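You operate a simulated robot arm through the tools that you are given. There is no shell and no other tool.

The job below is to be done with a simulated robot arm. You get a single attempt, and the scene is never put back.

## Task
Grind the oats fine into the black beaker, then move it to the black plate.
Fine: all the oats, none spilt; mill off before the beaker leaves. Set down upright: what you pick out.

The check looks at the end state, three seconds after you hand in, the way a careful person would. Anything else that was tipped, shoved, dropped, spilled or broken makes it a failure.

## Robot
A 6-joint arm with a two-finger gripper, fixed in place. Base frame: the origin is at the foot of the arm, x ahead of it, y to its left, z up. Lengths are in mm, angles in degrees, forces in N, time in s.
With the tool pointing down near the work surface it reaches from about 160 to 440 mm from the base axis. Its first joint turns from -66.0 to 66.0 degrees. Payload 1.37 kg.
Tool frame: the origin (TCP) lies between the finger pads and is the grasp point; the fingertips stand 22 mm ahead of it; z points along the fingers, y is the line along which they close. Largest opening 92 mm; the body of the gripper starts 65 mm behind the TCP.
Orientation is told as [roll, pitch, yaw] about the base's x, y, z axes, in that order, counted from this pose: with the fingers straight down and closing along the base's y, the tool's x points along the base's -x, its y along +y and its z along -z.

## Interface
- The arm moves only by the tool drive_tool. Its argument "targets" is a list of rows, each an object (a shift or turn left out is 0, a gripper value left out holds the last) with "slide": the shift along the tool's x, y, z in units of 150 mm (1.0 is 150 mm), a list of three; "delta_rot": the turn, a rotation vector about the tool's x, y, z in units of 45 degrees (1.0 is 45 degrees), a list of three; "hand": the finger opening in mm, from 0 to 92. In form: [{"slide": [dx, dy, dz], "delta_rot": [ax, ay, az], "hand": hand}, ...]. A call has 1 to 20 rows; each row is the pose to reach, as a shift and turn from the pose commanded when the call began, along the tool's axes at that moment. A call with a number of a shift or a turn outside -1 to 1 is refused whole. Each row takes 0.2 s and may step no farther than 50 mm and 8.6 degrees from the row before; otherwise, or with a gripper value out of range, the whole call is refused. A pose out of reach is approached as far as the arm can. The call stops where the force on the tool passes 40 N (or 10 N more than at its start, if that is more) or the arm is blocked; 0.2 s more then pass. The fingers move at their own pace and stop on an object; they squeeze with about 26 N. The grip force told is the motor's: it shows also when the fingers shut on nothing. Time passes only in rows, and 0.2 s behind the last, so rows that repeat a pose let the fingers close. The reply holds the time, the measured pose of the TCP, the force on the tool along the base axes, the opening and the grip force, in the units named above and with some noise, with the torque about the TCP (base axes, N m) and any sound that the robot's microphone picked up.
- Cameras (640 x 400 px; columns grow to the right, rows downward): "scene" is fixed at [39.1, -431.6, 585.4]; the picture's right is [0.75, -0.66, 0.00], its down [-0.37, -0.42, -0.83] and it looks along [0.55, 0.62, -0.56] (base axes); focal length 291 px, centre (320, 200). "wrist" rides on the gripper at [71, 19, -102] in the tool frame; the picture's right is [-0.26, 0.97, 0.00], its down [-0.75, -0.20, -0.62] and it looks along [-0.60, -0.16, 0.78] (tool axes); focal length 280 px, centre (320, 200). There is no depth. A picture from a camera that has moved, and an enlarged one, comes with that camera's place and axes in the base frame and with its lens.
- camera(camera): a new picture of that camera. No time passes.
- zoom(camera, box): a new picture of the part [left, top, right, bottom] of that camera's present view, enlarged. No time passes.
- close_job(): hands the job in; it is judged then, once.

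Places have to be worked out from the pictures, the camera data and where the tool is seen. Open the gripper and draw the arm clear of the work before you hand the job in, unless the task says otherwise.

The tools are called after ">>>" as a command line: name --argument value ..., lists and objects as JSON in quotes. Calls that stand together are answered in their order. drive_tool: Moves the arm, as the interface text tells. Its arguments: {"type":"object","properties":{"targets":{"type":"array","items":{"type":"object","properties":{"slide":{"type":"array","items":{"type":"number"}},"delta_rot":{"type":"array","items":{"type":"number"}},"hand":{"type":"number"}}}}},"required":["targets"]} The other tools are called the same way: camera (camera) takes a picture; zoom (camera, box) takes an enlarged picture of a part of a camera's view; close_job () hands the job in.

At the start:

```text
clock: 0.0
position: [379.3, -111.9, 329.3]
orientation: [0.0, 0.0, 0.0]
force: [-0.5, -0.1, 0.2]
wrist_torque: [0.0, 0.0, 0.0]
opening: 92.0
finger_force: 0.0
```

scene: 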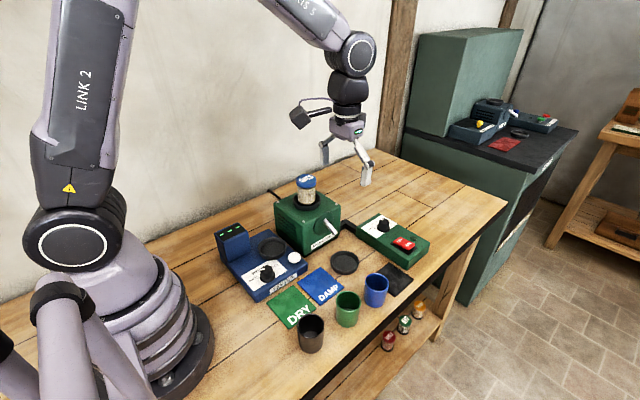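
wrist: 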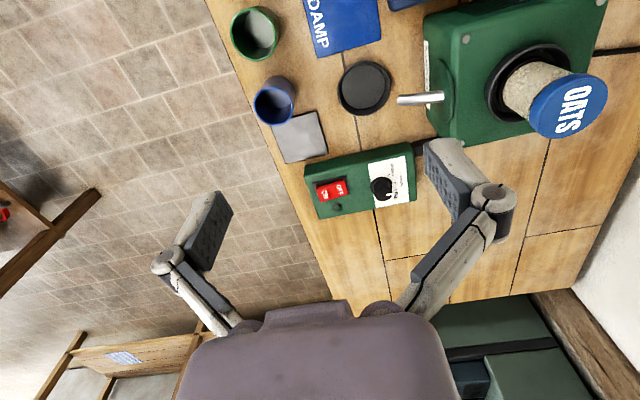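

The scene shows a green mill with an oats jar on it, a switch box, a blue stove/scale, mats, and three beakers. I'll zoom in to read the details before moving anything.

>>> zoom --camera "scene" --box '[200, 160, 360, 260]'

>>> zoom --camera "scene" --box '[320, 190, 440, 265]'

>>> zoom --camera "scene" --box '[260, 240, 440, 355]'

>>> zoom --camera "wrist" --box '[290, 120, 450, 220]'

>>> zoom --camera "wrist" --box '[220, 0, 640, 262]'

```text
4.00 times, centred on (280, 210) of scene
camera zoom: at [39.1, -431.6, 585.4], right [0.75, -0.66, 0.0], down [-0.37, -0.42, -0.83], along [0.55, 0.62, -0.56], focal length 1163 px, centre (480, 160)
```

zoom: 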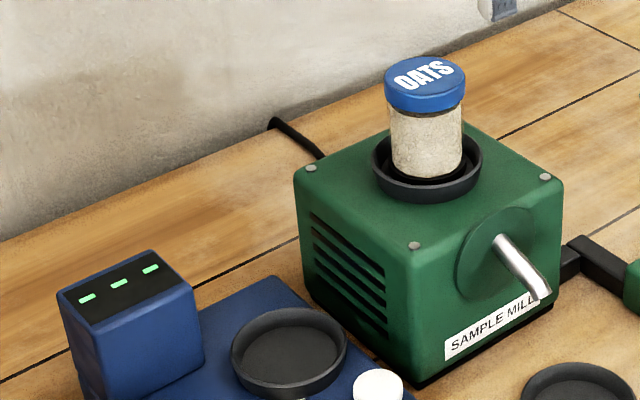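

```text
5.33 times, centred on (380, 228) of scene
camera zoom: at [39.1, -431.6, 585.4], right [0.75, -0.66, 0.0], down [-0.37, -0.42, -0.83], along [0.55, 0.62, -0.56], focal length 1551 px, centre (0, 53)
```

zoom: 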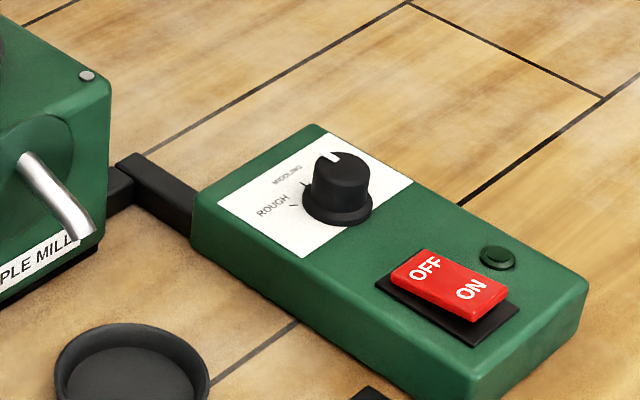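

```text
3.48 times, centred on (350, 298) of scene
camera zoom: at [39.1, -431.6, 585.4], right [0.75, -0.66, 0.0], down [-0.37, -0.42, -0.83], along [0.55, 0.62, -0.56], focal length 1012 px, centre (216, -139)
```

zoom: 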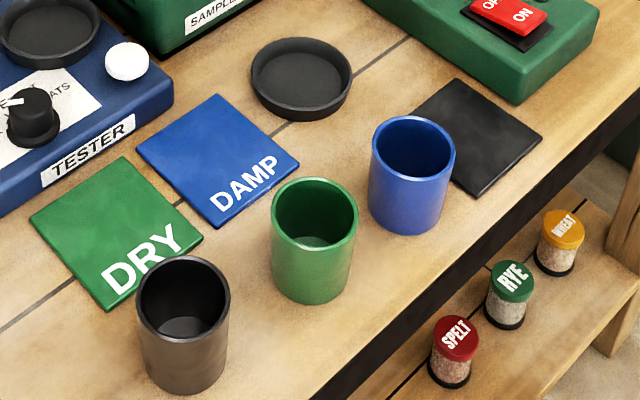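

```text
4.00 times, centred on (370, 170) of wrist
camera zoom: at [307.9, -92.0, 430.3], right [0.26, 0.97, 0.0], down [0.75, -0.2, 0.62], along [0.6, -0.16, -0.78], focal length 1122 px, centre (120, 320)
```

zoom: 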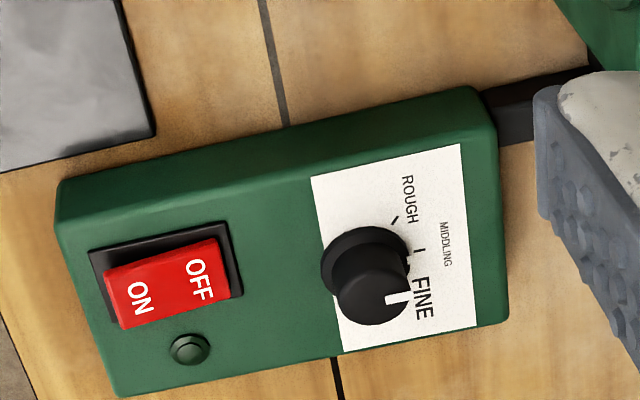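

```text
1.52 times, centred on (430, 131) of wrist
camera zoom: at [307.9, -92.0, 430.3], right [0.26, 0.97, 0.0], down [0.75, -0.2, 0.62], along [0.6, -0.16, -0.78], focal length 427 px, centre (152, 305)
```

zoom: 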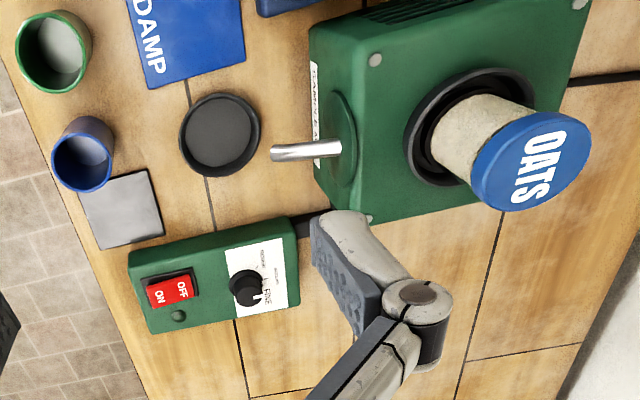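

The wrist picture shows the switch box well; I want a closer look at the dial pointer, the spout, and the hopper before any motion. I judge the table near z=0, black beaker about (246,-173), round dish about (452,-62), black square plate about (505,-175).

>>> zoom --camera "wrist" --box '[360, 150, 424, 190]'

>>> zoom --camera "scene" --box '[360, 205, 400, 230]'

>>> zoom --camera "scene" --box '[300, 200, 380, 280]'

>>> zoom --camera "scene" --box '[210, 220, 310, 300]'

>>> zoom --camera "scene" --box '[430, 80, 590, 180]'

```text
10.00 times, centred on (392, 170) of wrist
camera zoom: at [307.9, -92.0, 430.3], right [0.26, 0.97, 0.0], down [0.75, -0.2, 0.62], along [0.6, -0.16, -0.78], focal length 2804 px, centre (-400, 500)
```

zoom: 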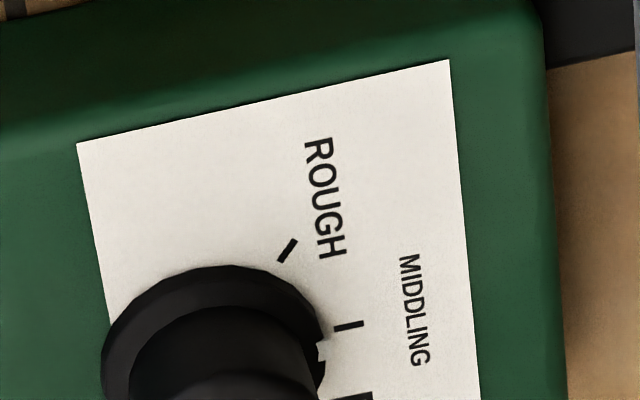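

```text
16.00 times, centred on (380, 218) of scene
camera zoom: at [39.1, -431.6, 585.4], right [0.75, -0.66, 0.0], down [-0.37, -0.42, -0.83], along [0.55, 0.62, -0.56], focal length 4653 px, centre (-640, -80)
```

zoom: 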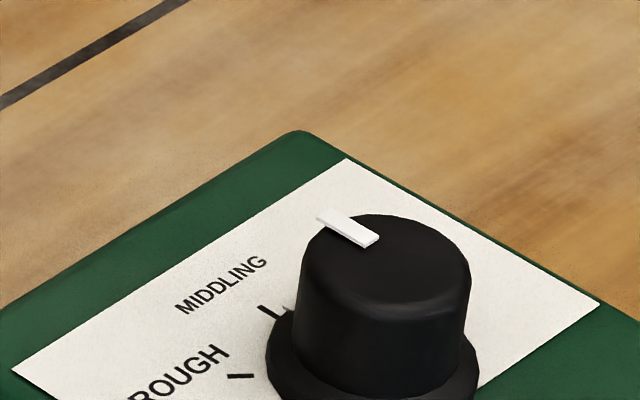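

```text
5.00 times, centred on (340, 240) of scene
camera zoom: at [39.1, -431.6, 585.4], right [0.75, -0.66, 0.0], down [-0.37, -0.42, -0.83], along [0.55, 0.62, -0.56], focal length 1454 px, centre (220, 0)
```

zoom: 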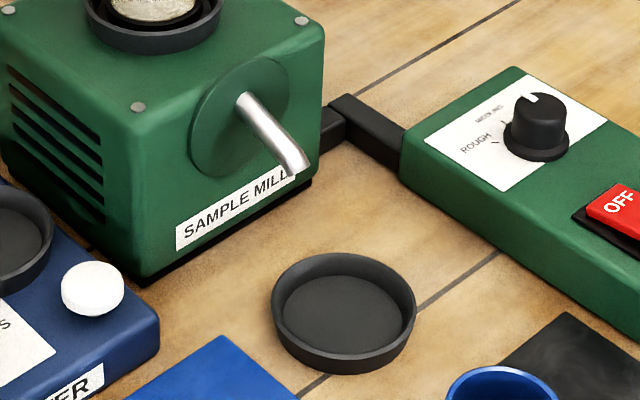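

```text
5.00 times, centred on (260, 260) of scene
camera zoom: at [39.1, -431.6, 585.4], right [0.75, -0.66, 0.0], down [-0.37, -0.42, -0.83], along [0.55, 0.62, -0.56], focal length 1454 px, centre (620, -100)
```

zoom: 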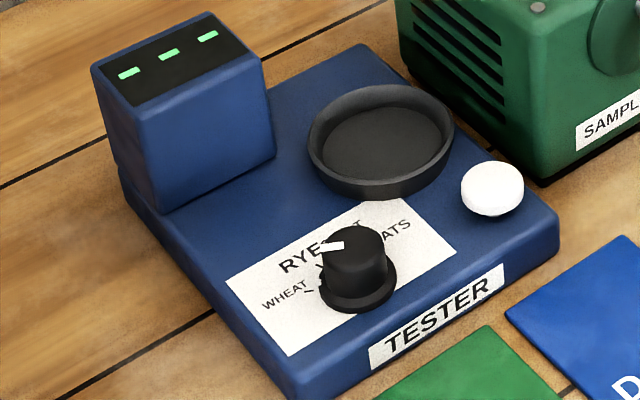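

```text
4.00 times, centred on (510, 130) of scene
camera zoom: at [39.1, -431.6, 585.4], right [0.75, -0.66, 0.0], down [-0.37, -0.42, -0.83], along [0.55, 0.62, -0.56], focal length 1163 px, centre (-440, 480)
```

zoom: 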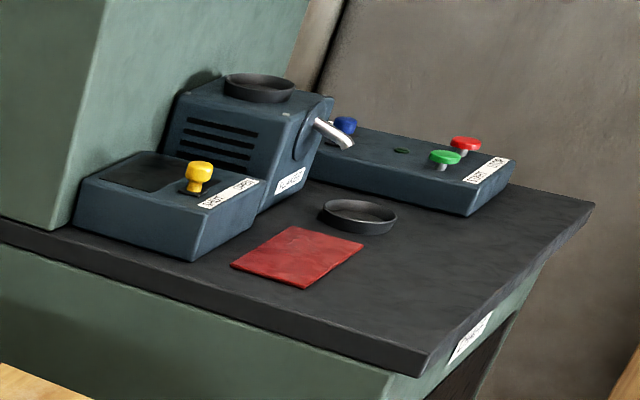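

The dial pointer seems near MIDDLING rather than FINE, so I zoom on the knob itself and on the switch in the wrist view to be certain.

>>> zoom --camera "wrist" --box '[360, 170, 408, 200]'

>>> zoom --camera "wrist" --box '[310, 170, 358, 215]'

>>> zoom --camera "scene" --box '[370, 215, 402, 235]'

>>> zoom --camera "scene" --box '[385, 230, 425, 255]'

```text
13.33 times, centred on (384, 185) of wrist
camera zoom: at [307.9, -92.0, 430.3], right [0.26, 0.97, 0.0], down [0.75, -0.2, 0.62], along [0.6, -0.16, -0.78], focal length 3738 px, centre (-533, 400)
```

zoom: 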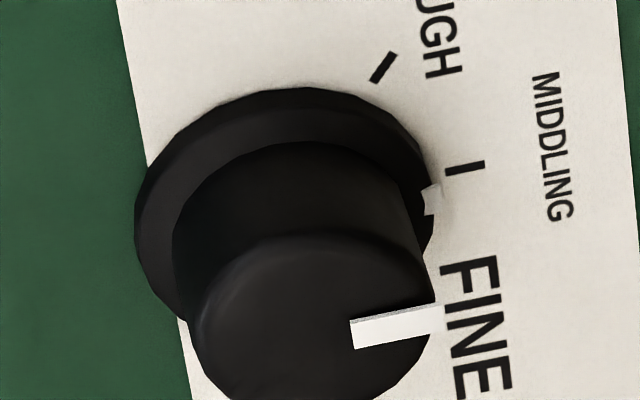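

```text
8.89 times, centred on (334, 192) of wrist
camera zoom: at [307.9, -92.0, 430.3], right [0.26, 0.97, 0.0], down [0.75, -0.2, 0.62], along [0.6, -0.16, -0.78], focal length 2492 px, centre (196, 267)
```

zoom: 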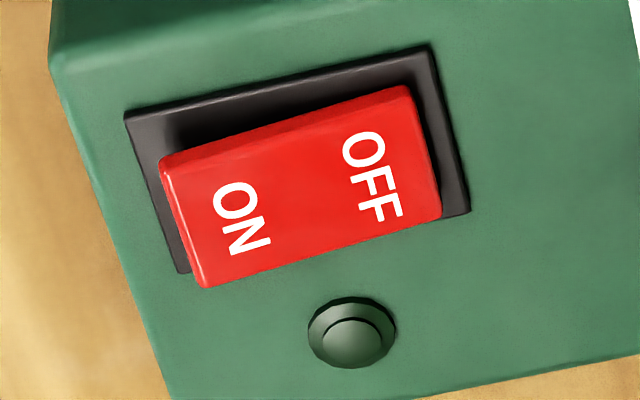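

```text
16.00 times, centred on (386, 225) of scene
camera zoom: at [39.1, -431.6, 585.4], right [0.75, -0.66, 0.0], down [-0.37, -0.42, -0.83], along [0.55, 0.62, -0.56], focal length 4653 px, centre (-736, -200)
```

zoom: 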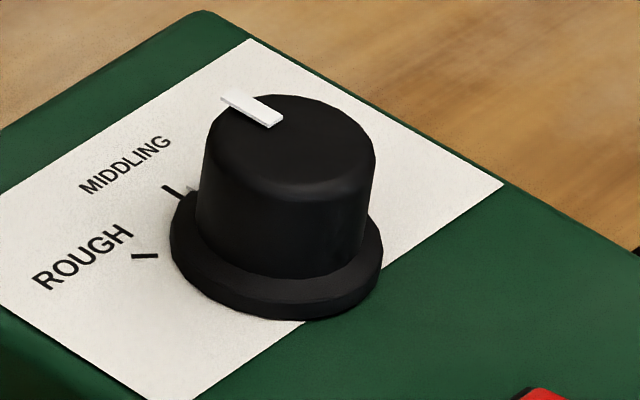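

```text
16.00 times, centred on (405, 242) of scene
camera zoom: at [39.1, -431.6, 585.4], right [0.75, -0.66, 0.0], down [-0.37, -0.42, -0.83], along [0.55, 0.62, -0.56], focal length 4653 px, centre (-1040, -480)
```

zoom: 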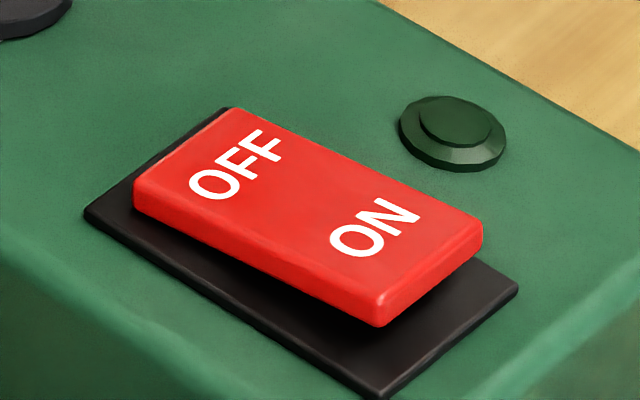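

The pointer sits just past MIDDLING, well short of FINE (I make the marks about 135°, 90° and 45° azimuth with the pointer near 80°), so the dial needs turning, and the rocker is at OFF. The knob and switch lie far out (x about 600), so I first tilt the tool forward in free air to learn the reach.

>>> drive_tool --targets '[{"slide": [-0.13, 0.04, 0.1], "delta_rot": [0, -0.167, 0]}, {"slide": [-0.26, 0.09, 0.2], "delta_rot": [0, -0.333, 0]}, {"slide": [-0.4, 0.13, 0.3], "delta_rot": [0, -0.5, 0]}, {"slide": [-0.53, 0.18, 0.4], "delta_rot": [0, -0.667, 0]}, {"slide": [-0.66, 0.22, 0.5], "delta_rot": [0, -0.833, 0]}, {"slide": [-0.8, 0.267, 0.6], "delta_rot": [0, -1, 0]}]'

```text
clock: 1.4
position: [490.9, -57.9, 240.8]
orientation: [-2.7, -41.2, 11.3]
force: [1.1, -2.4, 0.7]
wrist_torque: [0.11, 0.08, -0.01]
opening: 91.9
finger_force: 0.0
out of reach, approached as far as the arm can: row 5, 6
```

The arm stopped short with an unwanted 11° yaw, which smells like a wrist joint limit rather than distance. I look at the arm before going on.

>>> camera --camera "scene"

>>> camera --camera "wrist"

```text
taken
```

scene: 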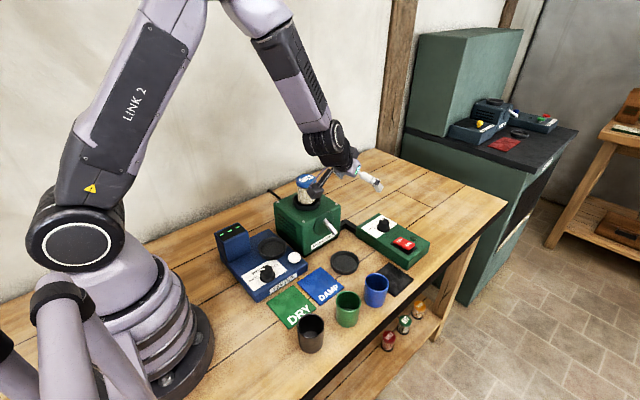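

```text
taken
camera wrist: at [368.1, -57.7, 268.3], right [0.03, 0.99, 0.14], down [0.18, -0.14, 0.97], along [0.98, -0.01, -0.18], focal length 280 px, centre (320, 200)
```

wrist: 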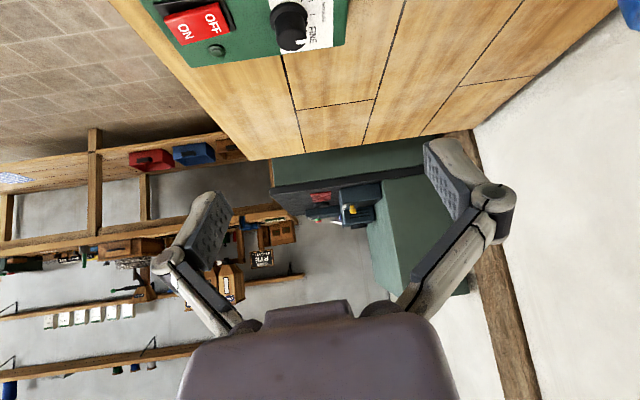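

The forearm and tool are now nearly in line (a wrist singularity), so headings off the arm's own azimuth are hard here. I send a null row to see what pose counts as commanded.

>>> drive_tool --targets '[{"slide": [0, 0, 0], "delta_rot": [0, 0, 0]}]'

```text
clock: 1.8
position: [495.8, -68.4, 243.5]
orientation: [1.8, -42.7, -0.4]
force: [0.5, 0.2, 0.1]
wrist_torque: [-0.01, 0.01, -0.02]
opening: 91.9
finger_force: 0.0
```

>>> drive_tool --targets '[{"slide": [0, 0, 0], "delta_rot": [0, 0, 0]}, {"slide": [0, 0, 0], "delta_rot": [0, 0, 0]}]'

```text
clock: 2.4
position: [495.7, -68.0, 243.6]
orientation: [1.9, -42.7, -0.3]
force: [-0.2, 0.1, 0.7]
wrist_torque: [-0.02, 0.0, -0.01]
opening: 92.2
finger_force: 0.1
```

The commanded pose settles to what the arm reached: (496,-68,244), pitch -42.7. Next I probe reach outward and down in free air, with the heading turned to the radial direction toward the knob.

>>> drive_tool --targets '[{"slide": [0.018, 0.008, 0.19], "delta_rot": [0.018, 0, 0.02]}, {"slide": [0.036, 0.016, 0.37], "delta_rot": [0.036, 0, 0.04]}, {"slide": [0.054, 0.024, 0.56], "delta_rot": [0.054, 0, 0.06]}, {"slide": [0.072, 0.032, 0.74], "delta_rot": [0.072, 0, 0.08]}, {"slide": [0.09, 0.04, 0.93], "delta_rot": [0.09, 0, 0.098]}]'

```text
clock: 3.6
position: [578.0, -80.5, 133.2]
orientation: [2.9, -42.3, -6.3]
force: [-0.6, 0.9, 0.2]
wrist_torque: [0.0, 0.01, -0.03]
opening: 92.0
finger_force: 0.1
out of reach, approached as far as the arm can: row 4, 5
```

>>> drive_tool --targets '[{"slide": [0, 0, 0], "delta_rot": [0, 0, 0]}]'

>>> camera --camera "scene"

>>> camera --camera "wrist"

```text
clock: 4.0
position: [577.9, -80.8, 133.8]
orientation: [2.9, -42.3, -6.3]
force: [0.5, -0.9, 0.6]
wrist_torque: [-0.01, -0.01, 0.0]
opening: 92.0
finger_force: 0.0
```

```text
taken
```

scene: 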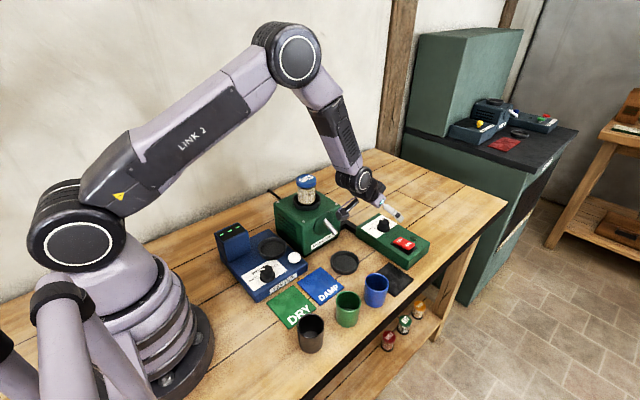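

```text
taken
camera wrist: at [458.6, -53.2, 160.3], right [0.27, 0.94, 0.21], down [0.12, -0.25, 0.96], along [0.96, -0.23, -0.18], focal length 280 px, centre (320, 200)
```

wrist: 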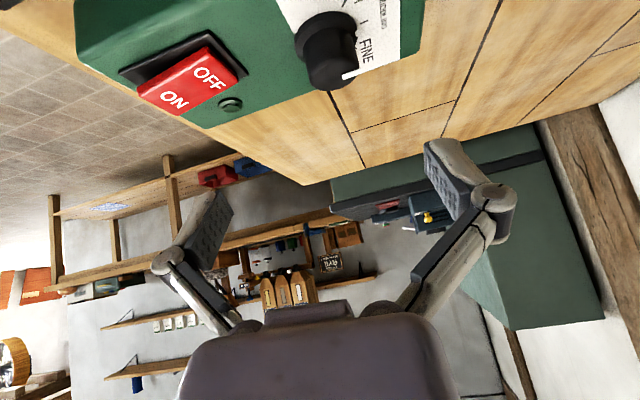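

The arm has ample length left (elbow strongly bent), so the limit is in the wrist. I zoom on the wrist and on the dial and switch from both cameras to understand the geometry.

>>> zoom --camera "scene" --box '[300, 90, 440, 260]'

>>> zoom --camera "wrist" --box '[260, 0, 420, 100]'

>>> zoom --camera "scene" --box '[0, 20, 400, 270]'

```text
2.35 times, centred on (370, 175) of scene
camera zoom: at [39.1, -431.6, 585.4], right [0.75, -0.66, 0.0], down [-0.37, -0.42, -0.83], along [0.55, 0.62, -0.56], focal length 684 px, centre (202, 259)
```

zoom: 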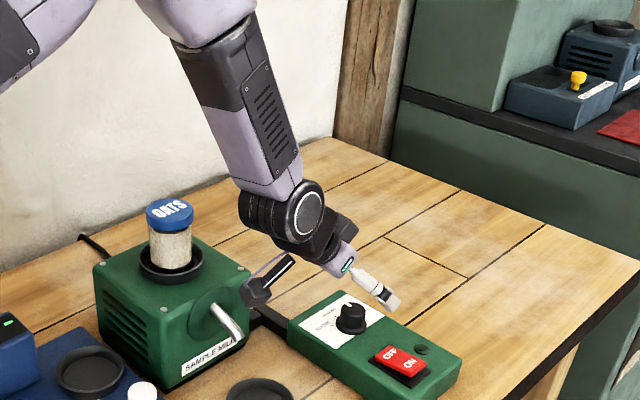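

```text
4.00 times, centred on (340, 50) of wrist
camera zoom: at [458.6, -53.2, 160.3], right [0.27, 0.94, 0.21], down [0.12, -0.25, 0.96], along [0.96, -0.23, -0.18], focal length 1122 px, centre (240, 800)
```

zoom: 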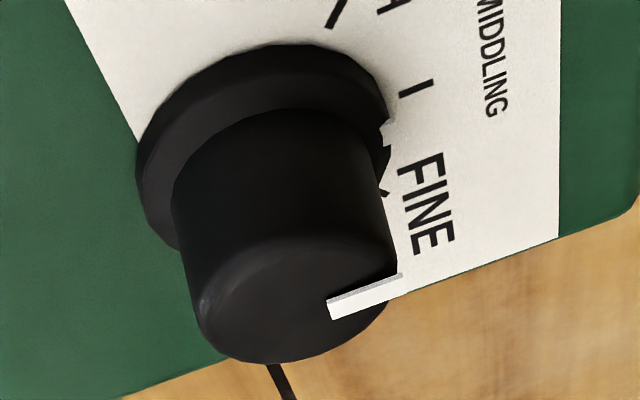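

```text
1.60 times, centred on (200, 145) of scene
camera zoom: at [39.1, -431.6, 585.4], right [0.75, -0.66, 0.0], down [-0.37, -0.42, -0.83], along [0.55, 0.62, -0.56], focal length 465 px, centre (512, 288)
```

zoom: 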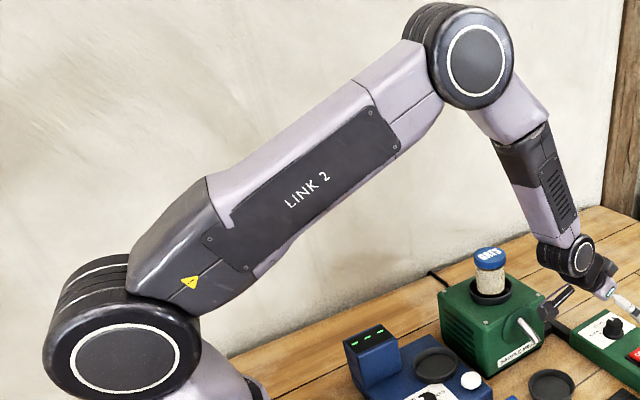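

The joints have length to spare; the trouble is only near forearm-tool alignment. A flatter tool (about 58° tilt) moves clear of that, so I back off to about (520,-58,130) with that tilt and look again.

>>> drive_tool --targets '[{"slide": [0.078, 0.03, -0.061], "delta_rot": [0.016, -0.087, -0.002]}, {"slide": [0.156, 0.06, -0.122], "delta_rot": [0.032, -0.175, -0.004]}, {"slide": [0.235, 0.09, -0.184], "delta_rot": [0.048, -0.262, -0.007]}, {"slide": [0.313, 0.121, -0.245], "delta_rot": [0.064, -0.349, -0.009]}, {"slide": [0.313, 0.121, -0.245], "delta_rot": [0.064, -0.349, -0.009]}]'

>>> camera --camera "wrist"

>>> camera --camera "scene"

```text
clock: 5.2
position: [533.4, -117.9, 149.4]
orientation: [6.6, -57.1, -10.4]
force: [0.4, -0.6, -0.6]
wrist_torque: [0.02, -0.02, 0.0]
opening: 91.7
finger_force: 0.0
out of reach, approached as far as the arm can: row 1, 2, 3, 4, 5
```

```text
taken
camera wrist: at [411.8, -87.7, 144.4], right [0.22, 0.93, 0.28], down [-0.14, -0.25, 0.96], along [0.97, -0.25, 0.07], focal length 280 px, centre (320, 200)
```

wrist: 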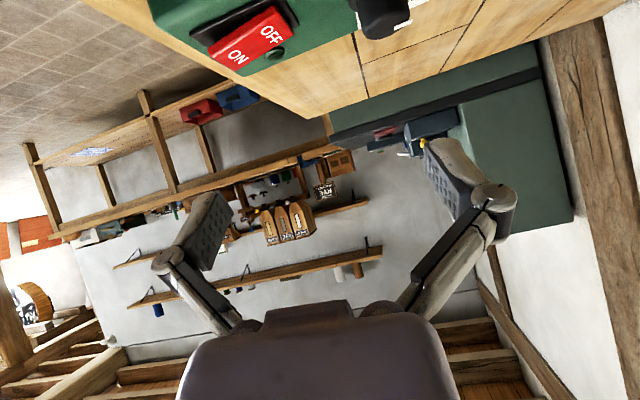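

```text
taken
```

scene: 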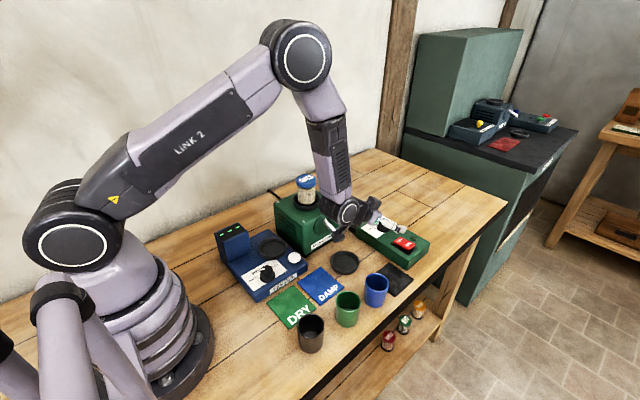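

The wrist seems to have flipped its fourth joint on the first move and now sits on a joint limit. I retrace backward through the crossing slowly to unflip it, first to about (450,-115,270) at 45° tilt.

>>> drive_tool --targets '[{"slide": [-0.063, 0.004, -0.15], "delta_rot": [-0.006, 0.046, -0.022]}, {"slide": [-0.125, 0.008, -0.3], "delta_rot": [-0.011, 0.092, -0.043]}, {"slide": [-0.188, 0.012, -0.45], "delta_rot": [-0.017, 0.138, -0.065]}, {"slide": [-0.25, 0.015, -0.6], "delta_rot": [-0.023, 0.184, -0.087]}, {"slide": [-0.313, 0.019, -0.75], "delta_rot": [-0.028, 0.23, -0.108]}, {"slide": [-0.376, 0.023, -0.9], "delta_rot": [-0.034, 0.276, -0.13]}, {"slide": [-0.376, 0.023, -0.9], "delta_rot": [-0.034, 0.276, -0.13]}]'

```text
clock: 6.8
position: [452.1, -116.8, 267.4]
orientation: [0.0, -44.9, 0.1]
force: [0.6, 0.3, -0.8]
wrist_torque: [-0.01, 0.0, -0.01]
opening: 91.9
finger_force: 0.1
```

That pose was reached exactly. I continue slowly up to tool-down to bring the wrist fully back.

>>> drive_tool --targets '[{"slide": [0, 0.003, -0.05], "delta_rot": [0, 0.08, 0]}, {"slide": [0, 0.006, -0.1], "delta_rot": [0, 0.16, 0]}, {"slide": [0, 0.008, -0.15], "delta_rot": [0, 0.24, 0]}, {"slide": [0, 0.011, -0.2], "delta_rot": [0, 0.32, 0]}, {"slide": [0, 0.014, -0.25], "delta_rot": [0, 0.4, 0]}, {"slide": [0, 0.017, -0.3], "delta_rot": [0, 0.48, 0]}, {"slide": [0, 0.02, -0.35], "delta_rot": [0, 0.56, 0]}, {"slide": [0, 0.022, -0.4], "delta_rot": [0, 0.64, 0]}, {"slide": [0, 0.025, -0.45], "delta_rot": [0, 0.73, 0]}, {"slide": [0, 0.028, -0.5], "delta_rot": [0, 0.82, 0]}, {"slide": [0, 0.03, -0.55], "delta_rot": [0, 0.91, 0]}, {"slide": [0, 0.033, -0.585], "delta_rot": [0, 1, 0]}]'

```text
clock: 9.4
position: [390.1, -113.8, 330.6]
orientation: [0.1, 0.1, 0.0]
force: [0.7, -0.2, -0.8]
wrist_torque: [0.0, 0.01, 0.01]
opening: 92.3
finger_force: 0.0
out of reach, approached as far as the arm can: row 3, 4, 5
```

Back at tool-down. Now I turn the tool's yaw to the arm's azimuth (-16.3°) so that the later tilt stays exactly in the arm's plane and the wrist does not flip.

>>> drive_tool --targets '[{"slide": [0, 0, 0], "delta_rot": [0, 0, 0.12]}, {"slide": [0, 0, 0], "delta_rot": [0, 0, 0.24]}, {"slide": [0, 0, 0], "delta_rot": [0, 0, 0.361]}, {"slide": [0, 0, 0], "delta_rot": [0, 0, 0.361]}]'

```text
clock: 10.4
position: [390.4, -113.5, 331.3]
orientation: [0.1, 0.2, -16.3]
force: [-0.8, 0.2, 0.7]
wrist_torque: [0.03, -0.03, 0.03]
opening: 92.0
finger_force: 0.1
```

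Now the in-plane tilt to 45° with a modest radial advance.

>>> drive_tool --targets '[{"slide": [-0.05, 0, 0.05], "delta_rot": [0, -0.11, 0]}, {"slide": [-0.1, 0, 0.1], "delta_rot": [0, -0.22, 0]}, {"slide": [-0.15, 0, 0.15], "delta_rot": [0, -0.33, 0]}, {"slide": [-0.2, 0, 0.2], "delta_rot": [0, -0.44, 0]}, {"slide": [-0.25, 0, 0.25], "delta_rot": [0, -0.55, 0]}, {"slide": [-0.3, 0, 0.3], "delta_rot": [0, -0.66, 0]}, {"slide": [-0.35, 0, 0.35], "delta_rot": [0, -0.77, 0]}, {"slide": [-0.4, 0, 0.4], "delta_rot": [0, -0.88, 0]}, {"slide": [-0.45, 0, 0.45], "delta_rot": [0, -1, 0]}]'

```text
clock: 12.4
position: [455.4, -131.5, 263.4]
orientation: [0.0, -45.0, -16.2]
force: [-0.3, 0.3, -0.7]
wrist_torque: [-0.03, -0.03, -0.02]
opening: 91.9
finger_force: 0.0
```

That crossing was clean. Next I swing toward the control box: TCP to about (520,-60,140), 58° tilt, heading -6°, staying above everything.

>>> drive_tool --targets '[{"slide": [0.055, 0.083, 0.111], "delta_rot": [-0.025, -0.041, -0.02]}, {"slide": [0.11, 0.165, 0.223], "delta_rot": [-0.051, -0.083, -0.041]}, {"slide": [0.164, 0.248, 0.334], "delta_rot": [-0.076, -0.124, -0.061]}, {"slide": [0.219, 0.33, 0.446], "delta_rot": [-0.102, -0.165, -0.081]}, {"slide": [0.274, 0.413, 0.557], "delta_rot": [-0.127, -0.206, -0.101]}, {"slide": [0.328, 0.495, 0.669], "delta_rot": [-0.153, -0.248, -0.122]}, {"slide": [0.383, 0.578, 0.78], "delta_rot": [-0.178, -0.289, -0.142]}]'

>>> camera --camera "wrist"

>>> camera --camera "scene"

```text
clock: 14.0
position: [518.3, -59.9, 140.6]
orientation: [0.0, -58.0, -5.9]
force: [0.1, -0.7, -1.0]
wrist_torque: [0.0, 0.03, 0.0]
opening: 92.0
finger_force: 0.0
```

```text
taken
camera wrist: at [396.5, -26.0, 133.5], right [0.24, 0.95, 0.22], down [-0.15, -0.19, 0.97], along [0.96, -0.26, 0.1], focal length 280 px, centre (320, 200)
```

wrist: 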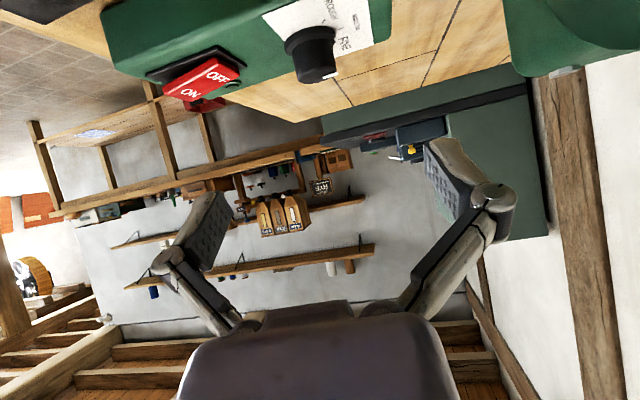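

```text
taken
```

scene: 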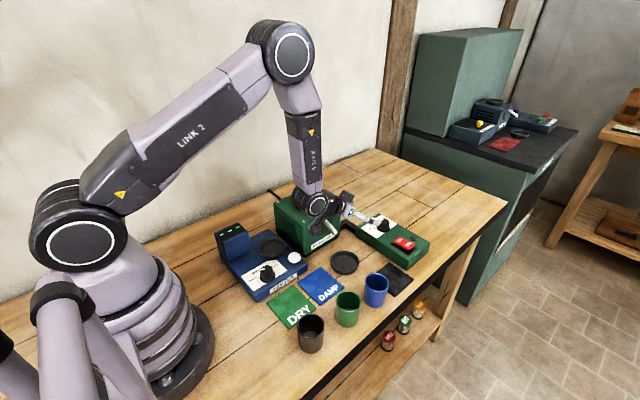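

The wrist is now in the good configuration (pose exact, no flags). I zoom on the knob, rocker and box in this view to triangulate their places.

>>> zoom --camera "wrist" --box '[240, 0, 400, 100]'

>>> zoom --camera "wrist" --box '[100, 0, 260, 120]'

```text
4.00 times, centred on (320, 50) of wrist
camera zoom: at [396.5, -26.0, 133.5], right [0.24, 0.95, 0.22], down [-0.15, -0.19, 0.97], along [0.96, -0.26, 0.1], focal length 1122 px, centre (320, 800)
```

zoom: 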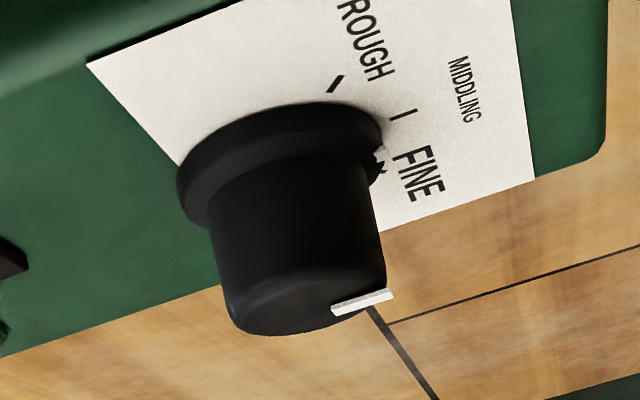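

```text
3.33 times, centred on (180, 60) of wrist
camera zoom: at [396.5, -26.0, 133.5], right [0.24, 0.95, 0.22], down [-0.15, -0.19, 0.97], along [0.96, -0.26, 0.1], focal length 935 px, centre (787, 667)
```

zoom: 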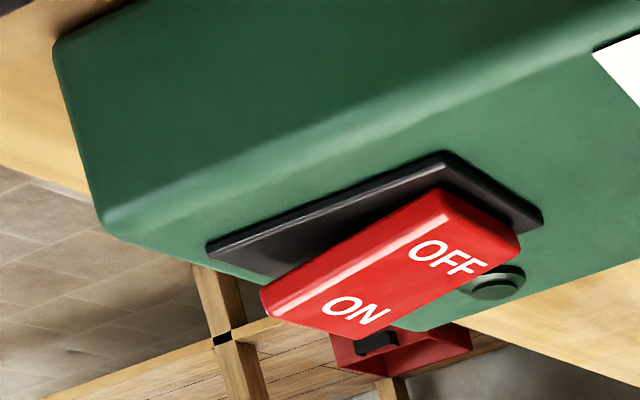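

From three views the dial face agrees at z≈40, knob axis ≈(606,-67), knob top z≈68, marks at 135/90/45° azimuth and pointer ≈83°; rocker ON side ≈(586,-157,57). I move to a pre-grasp 45 mm behind the knob with heading +20° and fingers at 60 mm.

>>> drive_tool --targets '[{"slide": [0.02, -0.022, 0.071], "delta_rot": [-0.081, 0, -0.051], "hand": 60}, {"slide": [0.041, -0.043, 0.142], "delta_rot": [-0.163, 0, -0.102], "hand": 60}, {"slide": [0.061, -0.065, 0.213], "delta_rot": [-0.244, 0, -0.152], "hand": 60}, {"slide": [0.081, -0.087, 0.285], "delta_rot": [-0.325, 0, -0.203], "hand": 60}, {"slide": [0.102, -0.108, 0.356], "delta_rot": [-0.407, 0, -0.254], "hand": 60}, {"slide": [0.122, -0.13, 0.427], "delta_rot": [-0.488, 0, -0.305], "hand": 60}, {"slide": [0.122, -0.13, 0.427], "delta_rot": [-0.488, 0, -0.305], "hand": 60}]'

>>> camera --camera "wrist"

>>> zoom --camera "scene" --box '[290, 150, 450, 270]'

```text
clock: 15.6
position: [561.5, -82.1, 89.1]
orientation: [0.0, -57.9, 20.1]
force: [0.4, 1.2, 1.1]
wrist_torque: [0.0, 0.02, 0.03]
opening: 60.3
finger_force: 0.0
```

```text
taken
camera wrist: at [438.0, -106.9, 81.9], right [-0.2, 0.95, 0.22], down [-0.05, -0.24, 0.97], along [0.98, 0.18, 0.1], focal length 280 px, centre (320, 200)
```

wrist: 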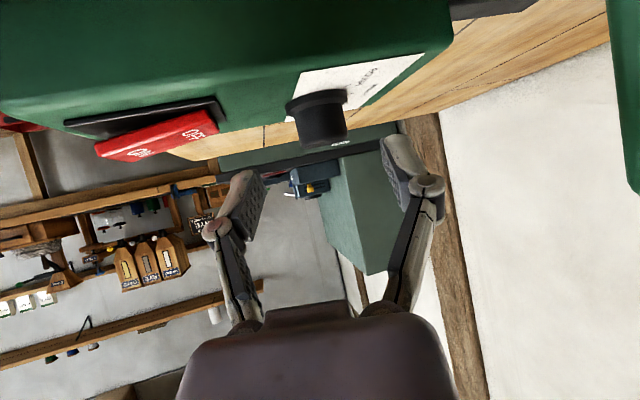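

```text
3.33 times, centred on (370, 210) of scene
camera zoom: at [39.1, -431.6, 585.4], right [0.75, -0.66, 0.0], down [-0.37, -0.42, -0.83], along [0.55, 0.62, -0.56], focal length 969 px, centre (153, 167)
```

zoom: 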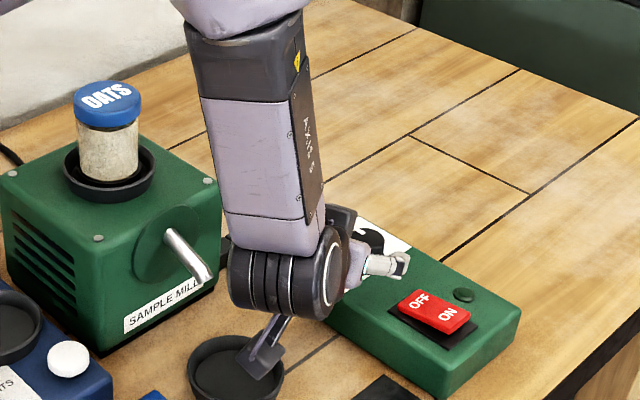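

>>> zoom --camera "wrist" --box '[220, 60, 420, 220]'

```text
2.50 times, centred on (320, 140) of wrist
camera zoom: at [438.0, -106.9, 81.9], right [-0.2, 0.95, 0.22], down [-0.05, -0.24, 0.97], along [0.98, 0.18, 0.1], focal length 701 px, centre (320, 350)
```

zoom: 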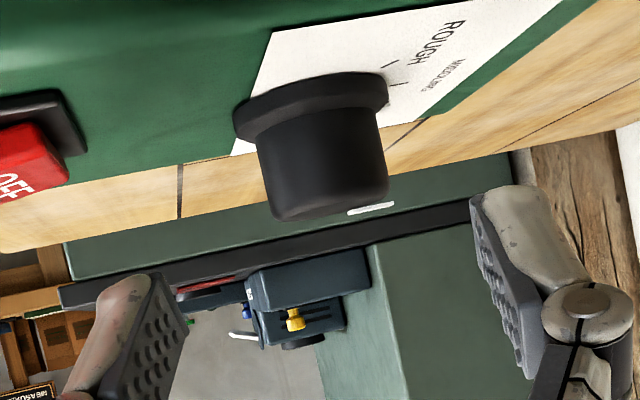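

Alignment is good: the knob axis sits about 1.5 mm toward tool +y and mid-body on the grasp line. I advance 43 mm with small corrections (+1.5 mm y, +3 mm up), fingers still open.

>>> drive_tool --targets '[{"slide": [-0.004, 0.003, 0.072], "hand": 60}, {"slide": [-0.009, 0.005, 0.145], "hand": 60}, {"slide": [-0.013, 0.008, 0.217], "hand": 60}, {"slide": [-0.017, 0.01, 0.289], "hand": 60}, {"slide": [-0.017, 0.01, 0.289], "hand": 60}]'

>>> zoom --camera "wrist" --box '[220, 60, 420, 220]'

>>> zoom --camera "scene" --box '[340, 190, 440, 260]'

```text
clock: 16.8
position: [597.2, -68.2, 69.0]
orientation: [0.1, -57.9, 19.9]
force: [0.0, -0.3, 0.6]
wrist_torque: [-0.04, 0.01, 0.0]
opening: 59.9
finger_force: 0.1
```

```text
2.50 times, centred on (320, 140) of wrist
camera zoom: at [473.6, -93.4, 62.2], right [-0.2, 0.95, 0.22], down [-0.05, -0.24, 0.97], along [0.98, 0.18, 0.1], focal length 701 px, centre (320, 350)
```

zoom: 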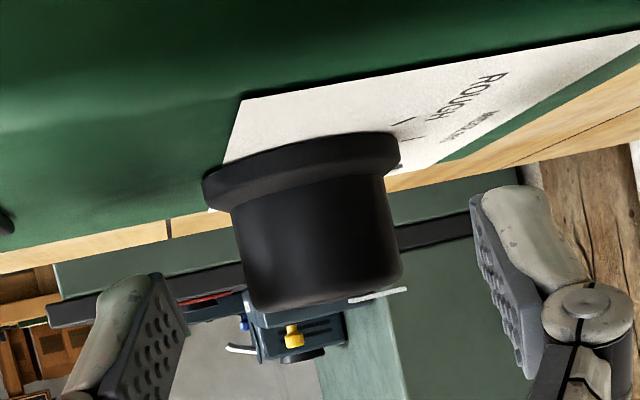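

```text
5.71 times, centred on (390, 225) of scene
camera zoom: at [39.1, -431.6, 585.4], right [0.75, -0.66, 0.0], down [-0.37, -0.42, -0.83], along [0.55, 0.62, -0.56], focal length 1662 px, centre (-80, 57)
```

zoom: 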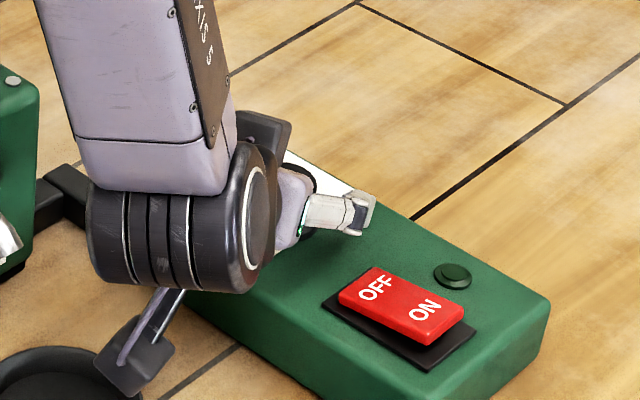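

The knob is centred between the fingers (P about z=63, within 1 mm laterally). I close the fingers on it.

>>> drive_tool --targets '[{"slide": [0, 0, 0], "hand": 20}, {"slide": [0, 0, 0], "hand": 20}, {"slide": [0, 0, 0], "hand": 20}, {"slide": [0, 0, 0], "hand": 20}]'

>>> zoom --camera "wrist" --box '[220, 60, 420, 220]'

```text
clock: 17.8
position: [597.0, -69.3, 69.8]
orientation: [0.0, -58.0, 20.0]
force: [-5.7, 9.2, 4.1]
wrist_torque: [0.22, 0.0, 0.15]
opening: 29.1
finger_force: 28.4
```

```text
2.50 times, centred on (320, 140) of wrist
camera zoom: at [473.4, -92.9, 62.3], right [-0.2, 0.95, 0.22], down [-0.05, -0.24, 0.97], along [0.98, 0.18, 0.1], focal length 701 px, centre (320, 350)
```

zoom: 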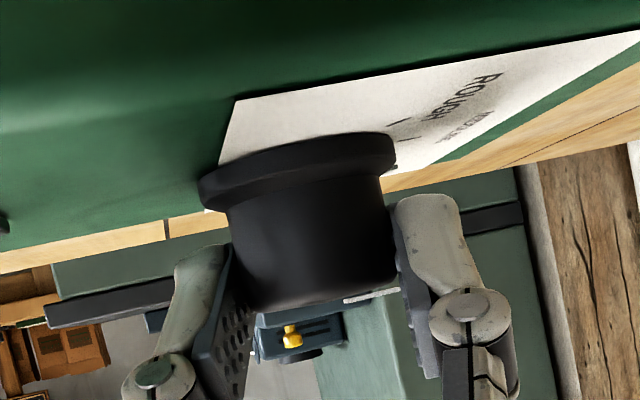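

Grip is firm at 29 mm with small side force. I now yaw the tool about the knob's vertical axis by -38° (clockwise from above), from heading +20° to -18°, watching the force.

>>> drive_tool --targets '[{"slide": [0, 0.0099, 0.0002], "delta_rot": [0.0895, 0, 0.0559], "hand": 20}, {"slide": [-0.0005, 0.0151, 0.0007], "delta_rot": [0.179, 0, 0.1118], "hand": 20}, {"slide": [-0.001, 0.0203, 0.0017], "delta_rot": [0.2685, 0, 0.1677], "hand": 20}, {"slide": [-0.0018, 0.0253, 0.0029], "delta_rot": [0.358, 0, 0.2236], "hand": 20}]'

>>> zoom --camera "wrist" --box '[220, 60, 420, 220]'

>>> zoom --camera "scene" --box '[340, 190, 440, 260]'

```text
clock: 18.8
position: [595.1, -65.9, 69.8]
orientation: [0.0, -57.8, 0.8]
force: [18.0, 3.0, -18.3]
wrist_torque: [0.36, -0.35, 0.0]
opening: 29.4
finger_force: 27.8
```

```text
2.50 times, centred on (320, 140) of wrist
camera zoom: at [471.5, -47.4, 62.6], right [0.13, 0.97, 0.22], down [-0.12, -0.21, 0.97], along [0.98, -0.15, 0.09], focal length 701 px, centre (320, 350)
```

zoom: 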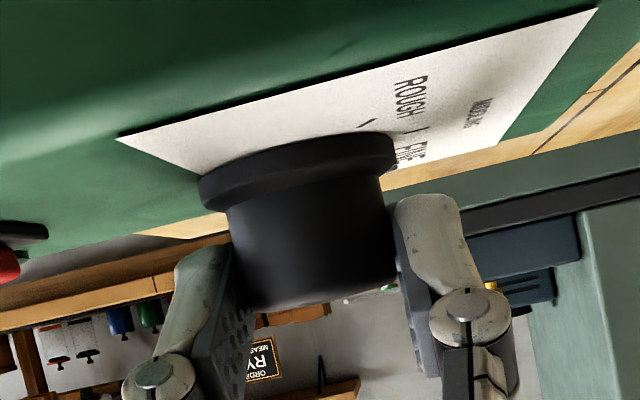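

```text
5.71 times, centred on (390, 225) of scene
camera zoom: at [39.2, -431.6, 585.3], right [0.75, -0.66, 0.0], down [-0.37, -0.42, -0.83], along [0.55, 0.62, -0.56], focal length 1662 px, centre (-80, 57)
```

zoom: 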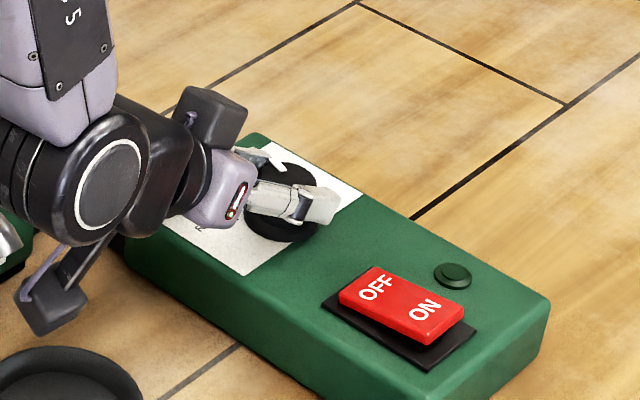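

The knob is turning with the tool; a pull of about 25 N along the finger axis has built up. I shift 1 mm forward along the tool axis to see whether that relieves it.

>>> drive_tool --targets '[{"slide": [0, 0, 0.007], "hand": 20}, {"slide": [0, 0, 0.007], "hand": 20}]'

```text
clock: 19.4
position: [596.5, -66.0, 69.8]
orientation: [0.0, -57.7, 1.0]
force: [-26.5, 8.1, 12.8]
wrist_torque: [0.21, 0.28, 0.1]
opening: 29.3
finger_force: 27.7
```

One millimetre swings the force by 50 N, so the neutral point is 0.5 mm back; the grip is simply stiff. I continue the remaining -19° with that correction blended in.

>>> drive_tool --targets '[{"slide": [-0.0001, 0.0062, -0.0028], "delta_rot": [0.0895, 0, 0.0559], "hand": 20}, {"slide": [-0.0005, 0.0115, -0.0015], "delta_rot": [0.179, 0, 0.1118], "hand": 20}, {"slide": [-0.001, 0.0166, 0.0003], "delta_rot": [0.2685, 0, 0.1677], "hand": 20}, {"slide": [-0.0018, 0.0216, 0.0023], "delta_rot": [0.358, 0, 0.2236], "hand": 20}]'

>>> zoom --camera "scene" --box '[340, 190, 440, 260]'

>>> camera --camera "scene"

```text
clock: 20.4
position: [596.9, -61.6, 69.6]
orientation: [-0.3, -57.8, -17.4]
force: [-22.8, 9.1, 9.1]
wrist_torque: [0.64, 0.63, 2.46]
opening: 29.3
finger_force: 28.4
```

```text
5.71 times, centred on (390, 225) of scene
camera zoom: at [39.0, -431.6, 585.4], right [0.75, -0.66, 0.0], down [-0.37, -0.42, -0.83], along [0.55, 0.62, -0.56], focal length 1662 px, centre (-80, 57)
```

zoom: 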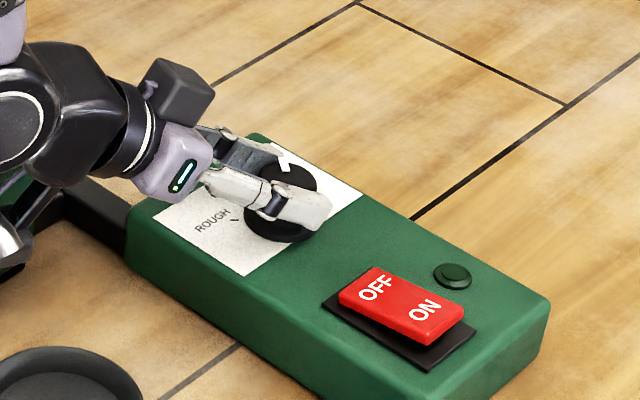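

```text
taken
```

scene: 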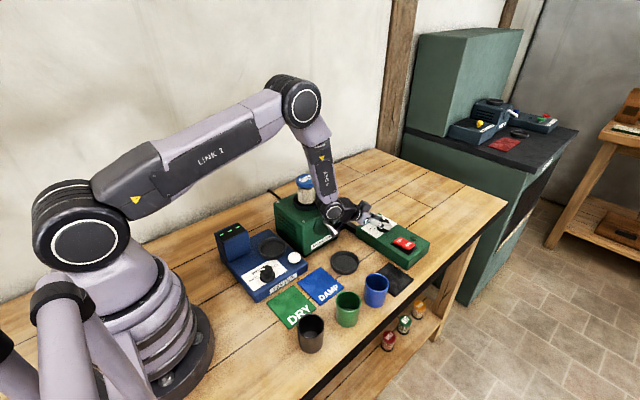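

A torque of 2.5 N·m about the vertical has appeared, so the knob may have come to its end stop. I zoom on the pointer before releasing.

>>> zoom --camera "scene" --box '[372, 210, 404, 235]'

>>> zoom --camera "wrist" --box '[220, 60, 420, 220]'

```text
16.00 times, centred on (388, 222) of scene
camera zoom: at [39.0, -431.6, 585.4], right [0.75, -0.66, 0.0], down [-0.37, -0.42, -0.83], along [0.55, 0.62, -0.56], focal length 4653 px, centre (-768, -160)
```

zoom: 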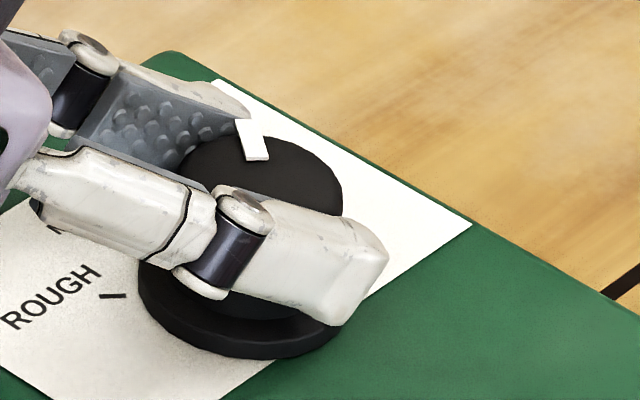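

```text
2.50 times, centred on (320, 140) of wrist
camera zoom: at [484.5, -5.2, 62.4], right [0.43, 0.88, 0.22], down [-0.18, -0.15, 0.97], along [0.89, -0.46, 0.1], focal length 701 px, centre (320, 350)
```

zoom: 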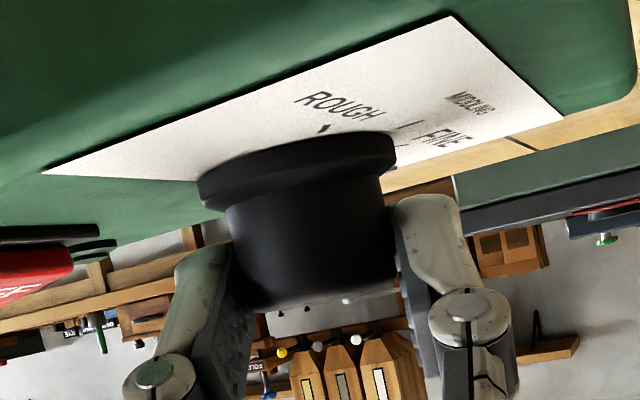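

The pointer now reads about 46° azimuth, on FINE, and the torque indicates the stop there. I ease off slightly (0.5 mm back, 1° back), open the fingers, then withdraw along the tool axis.

>>> drive_tool --targets '[{"slide": [0, 0, -0.0033], "delta_rot": [-0.019, 0, -0.012], "hand": 20}, {"slide": [0, 0, -0.0033], "delta_rot": [-0.019, 0, -0.012], "hand": 60}, {"slide": [0, 0, -0.0033], "delta_rot": [-0.019, 0, -0.012], "hand": 60}, {"slide": [0, 0, -0.0033], "delta_rot": [-0.019, 0, -0.012], "hand": 60}]'

>>> zoom --camera "scene" --box '[340, 190, 440, 260]'

```text
clock: 21.4
position: [596.8, -61.3, 70.0]
orientation: [-0.1, -57.9, -16.9]
force: [0.5, -1.2, -0.1]
wrist_torque: [-0.03, 0.02, -0.02]
opening: 59.6
finger_force: 0.1
```

```text
5.71 times, centred on (390, 225) of scene
camera zoom: at [39.1, -431.6, 585.4], right [0.75, -0.66, 0.0], down [-0.37, -0.42, -0.83], along [0.55, 0.62, -0.56], focal length 1662 px, centre (-80, 57)
```

zoom: 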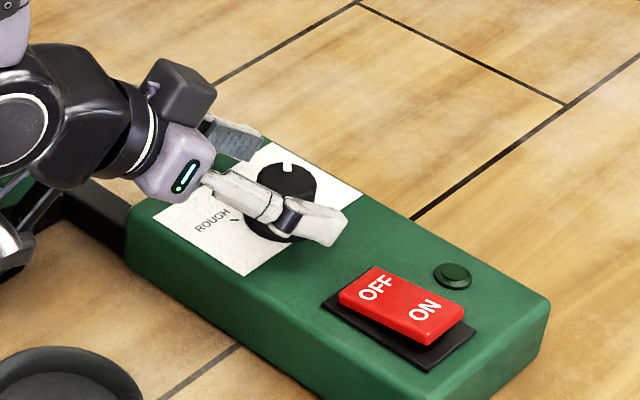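

Fingers are open with zero force. Because the camera would swing under the spout if I backed out at this heading, I first yaw back around the knob (fingers open, clear of it) to heading +20°, then withdraw.

>>> drive_tool --targets '[{"slide": [0, -0.0051, 0.0002], "delta_rot": [-0.0867, 0, -0.0542], "hand": 60}, {"slide": [-0.0004, -0.0101, 0.0007], "delta_rot": [-0.1734, 0, -0.1084], "hand": 60}, {"slide": [-0.001, -0.0151, 0.0015], "delta_rot": [-0.2601, 0, -0.1626], "hand": 60}, {"slide": [-0.0017, -0.02, 0.0027], "delta_rot": [-0.3468, 0, -0.2168], "hand": 60}, {"slide": [-0.0027, -0.0247, 0.0043], "delta_rot": [-0.4335, 0, -0.271], "hand": 60}, {"slide": [-0.0038, -0.0293, 0.0061], "delta_rot": [-0.5202, 0, -0.3252], "hand": 60}, {"slide": [-0.0052, -0.0337, 0.0083], "delta_rot": [-0.6069, 0, -0.3794], "hand": 60}, {"slide": [-0.0067, -0.0379, 0.0107], "delta_rot": [-0.6936, 0, -0.4336], "hand": 60}]'

```text
clock: 23.2
position: [597.3, -67.3, 69.6]
orientation: [0.0, -57.9, 19.8]
force: [-0.5, 0.1, 1.0]
wrist_torque: [0.01, 0.02, -0.05]
opening: 60.1
finger_force: 0.1
```

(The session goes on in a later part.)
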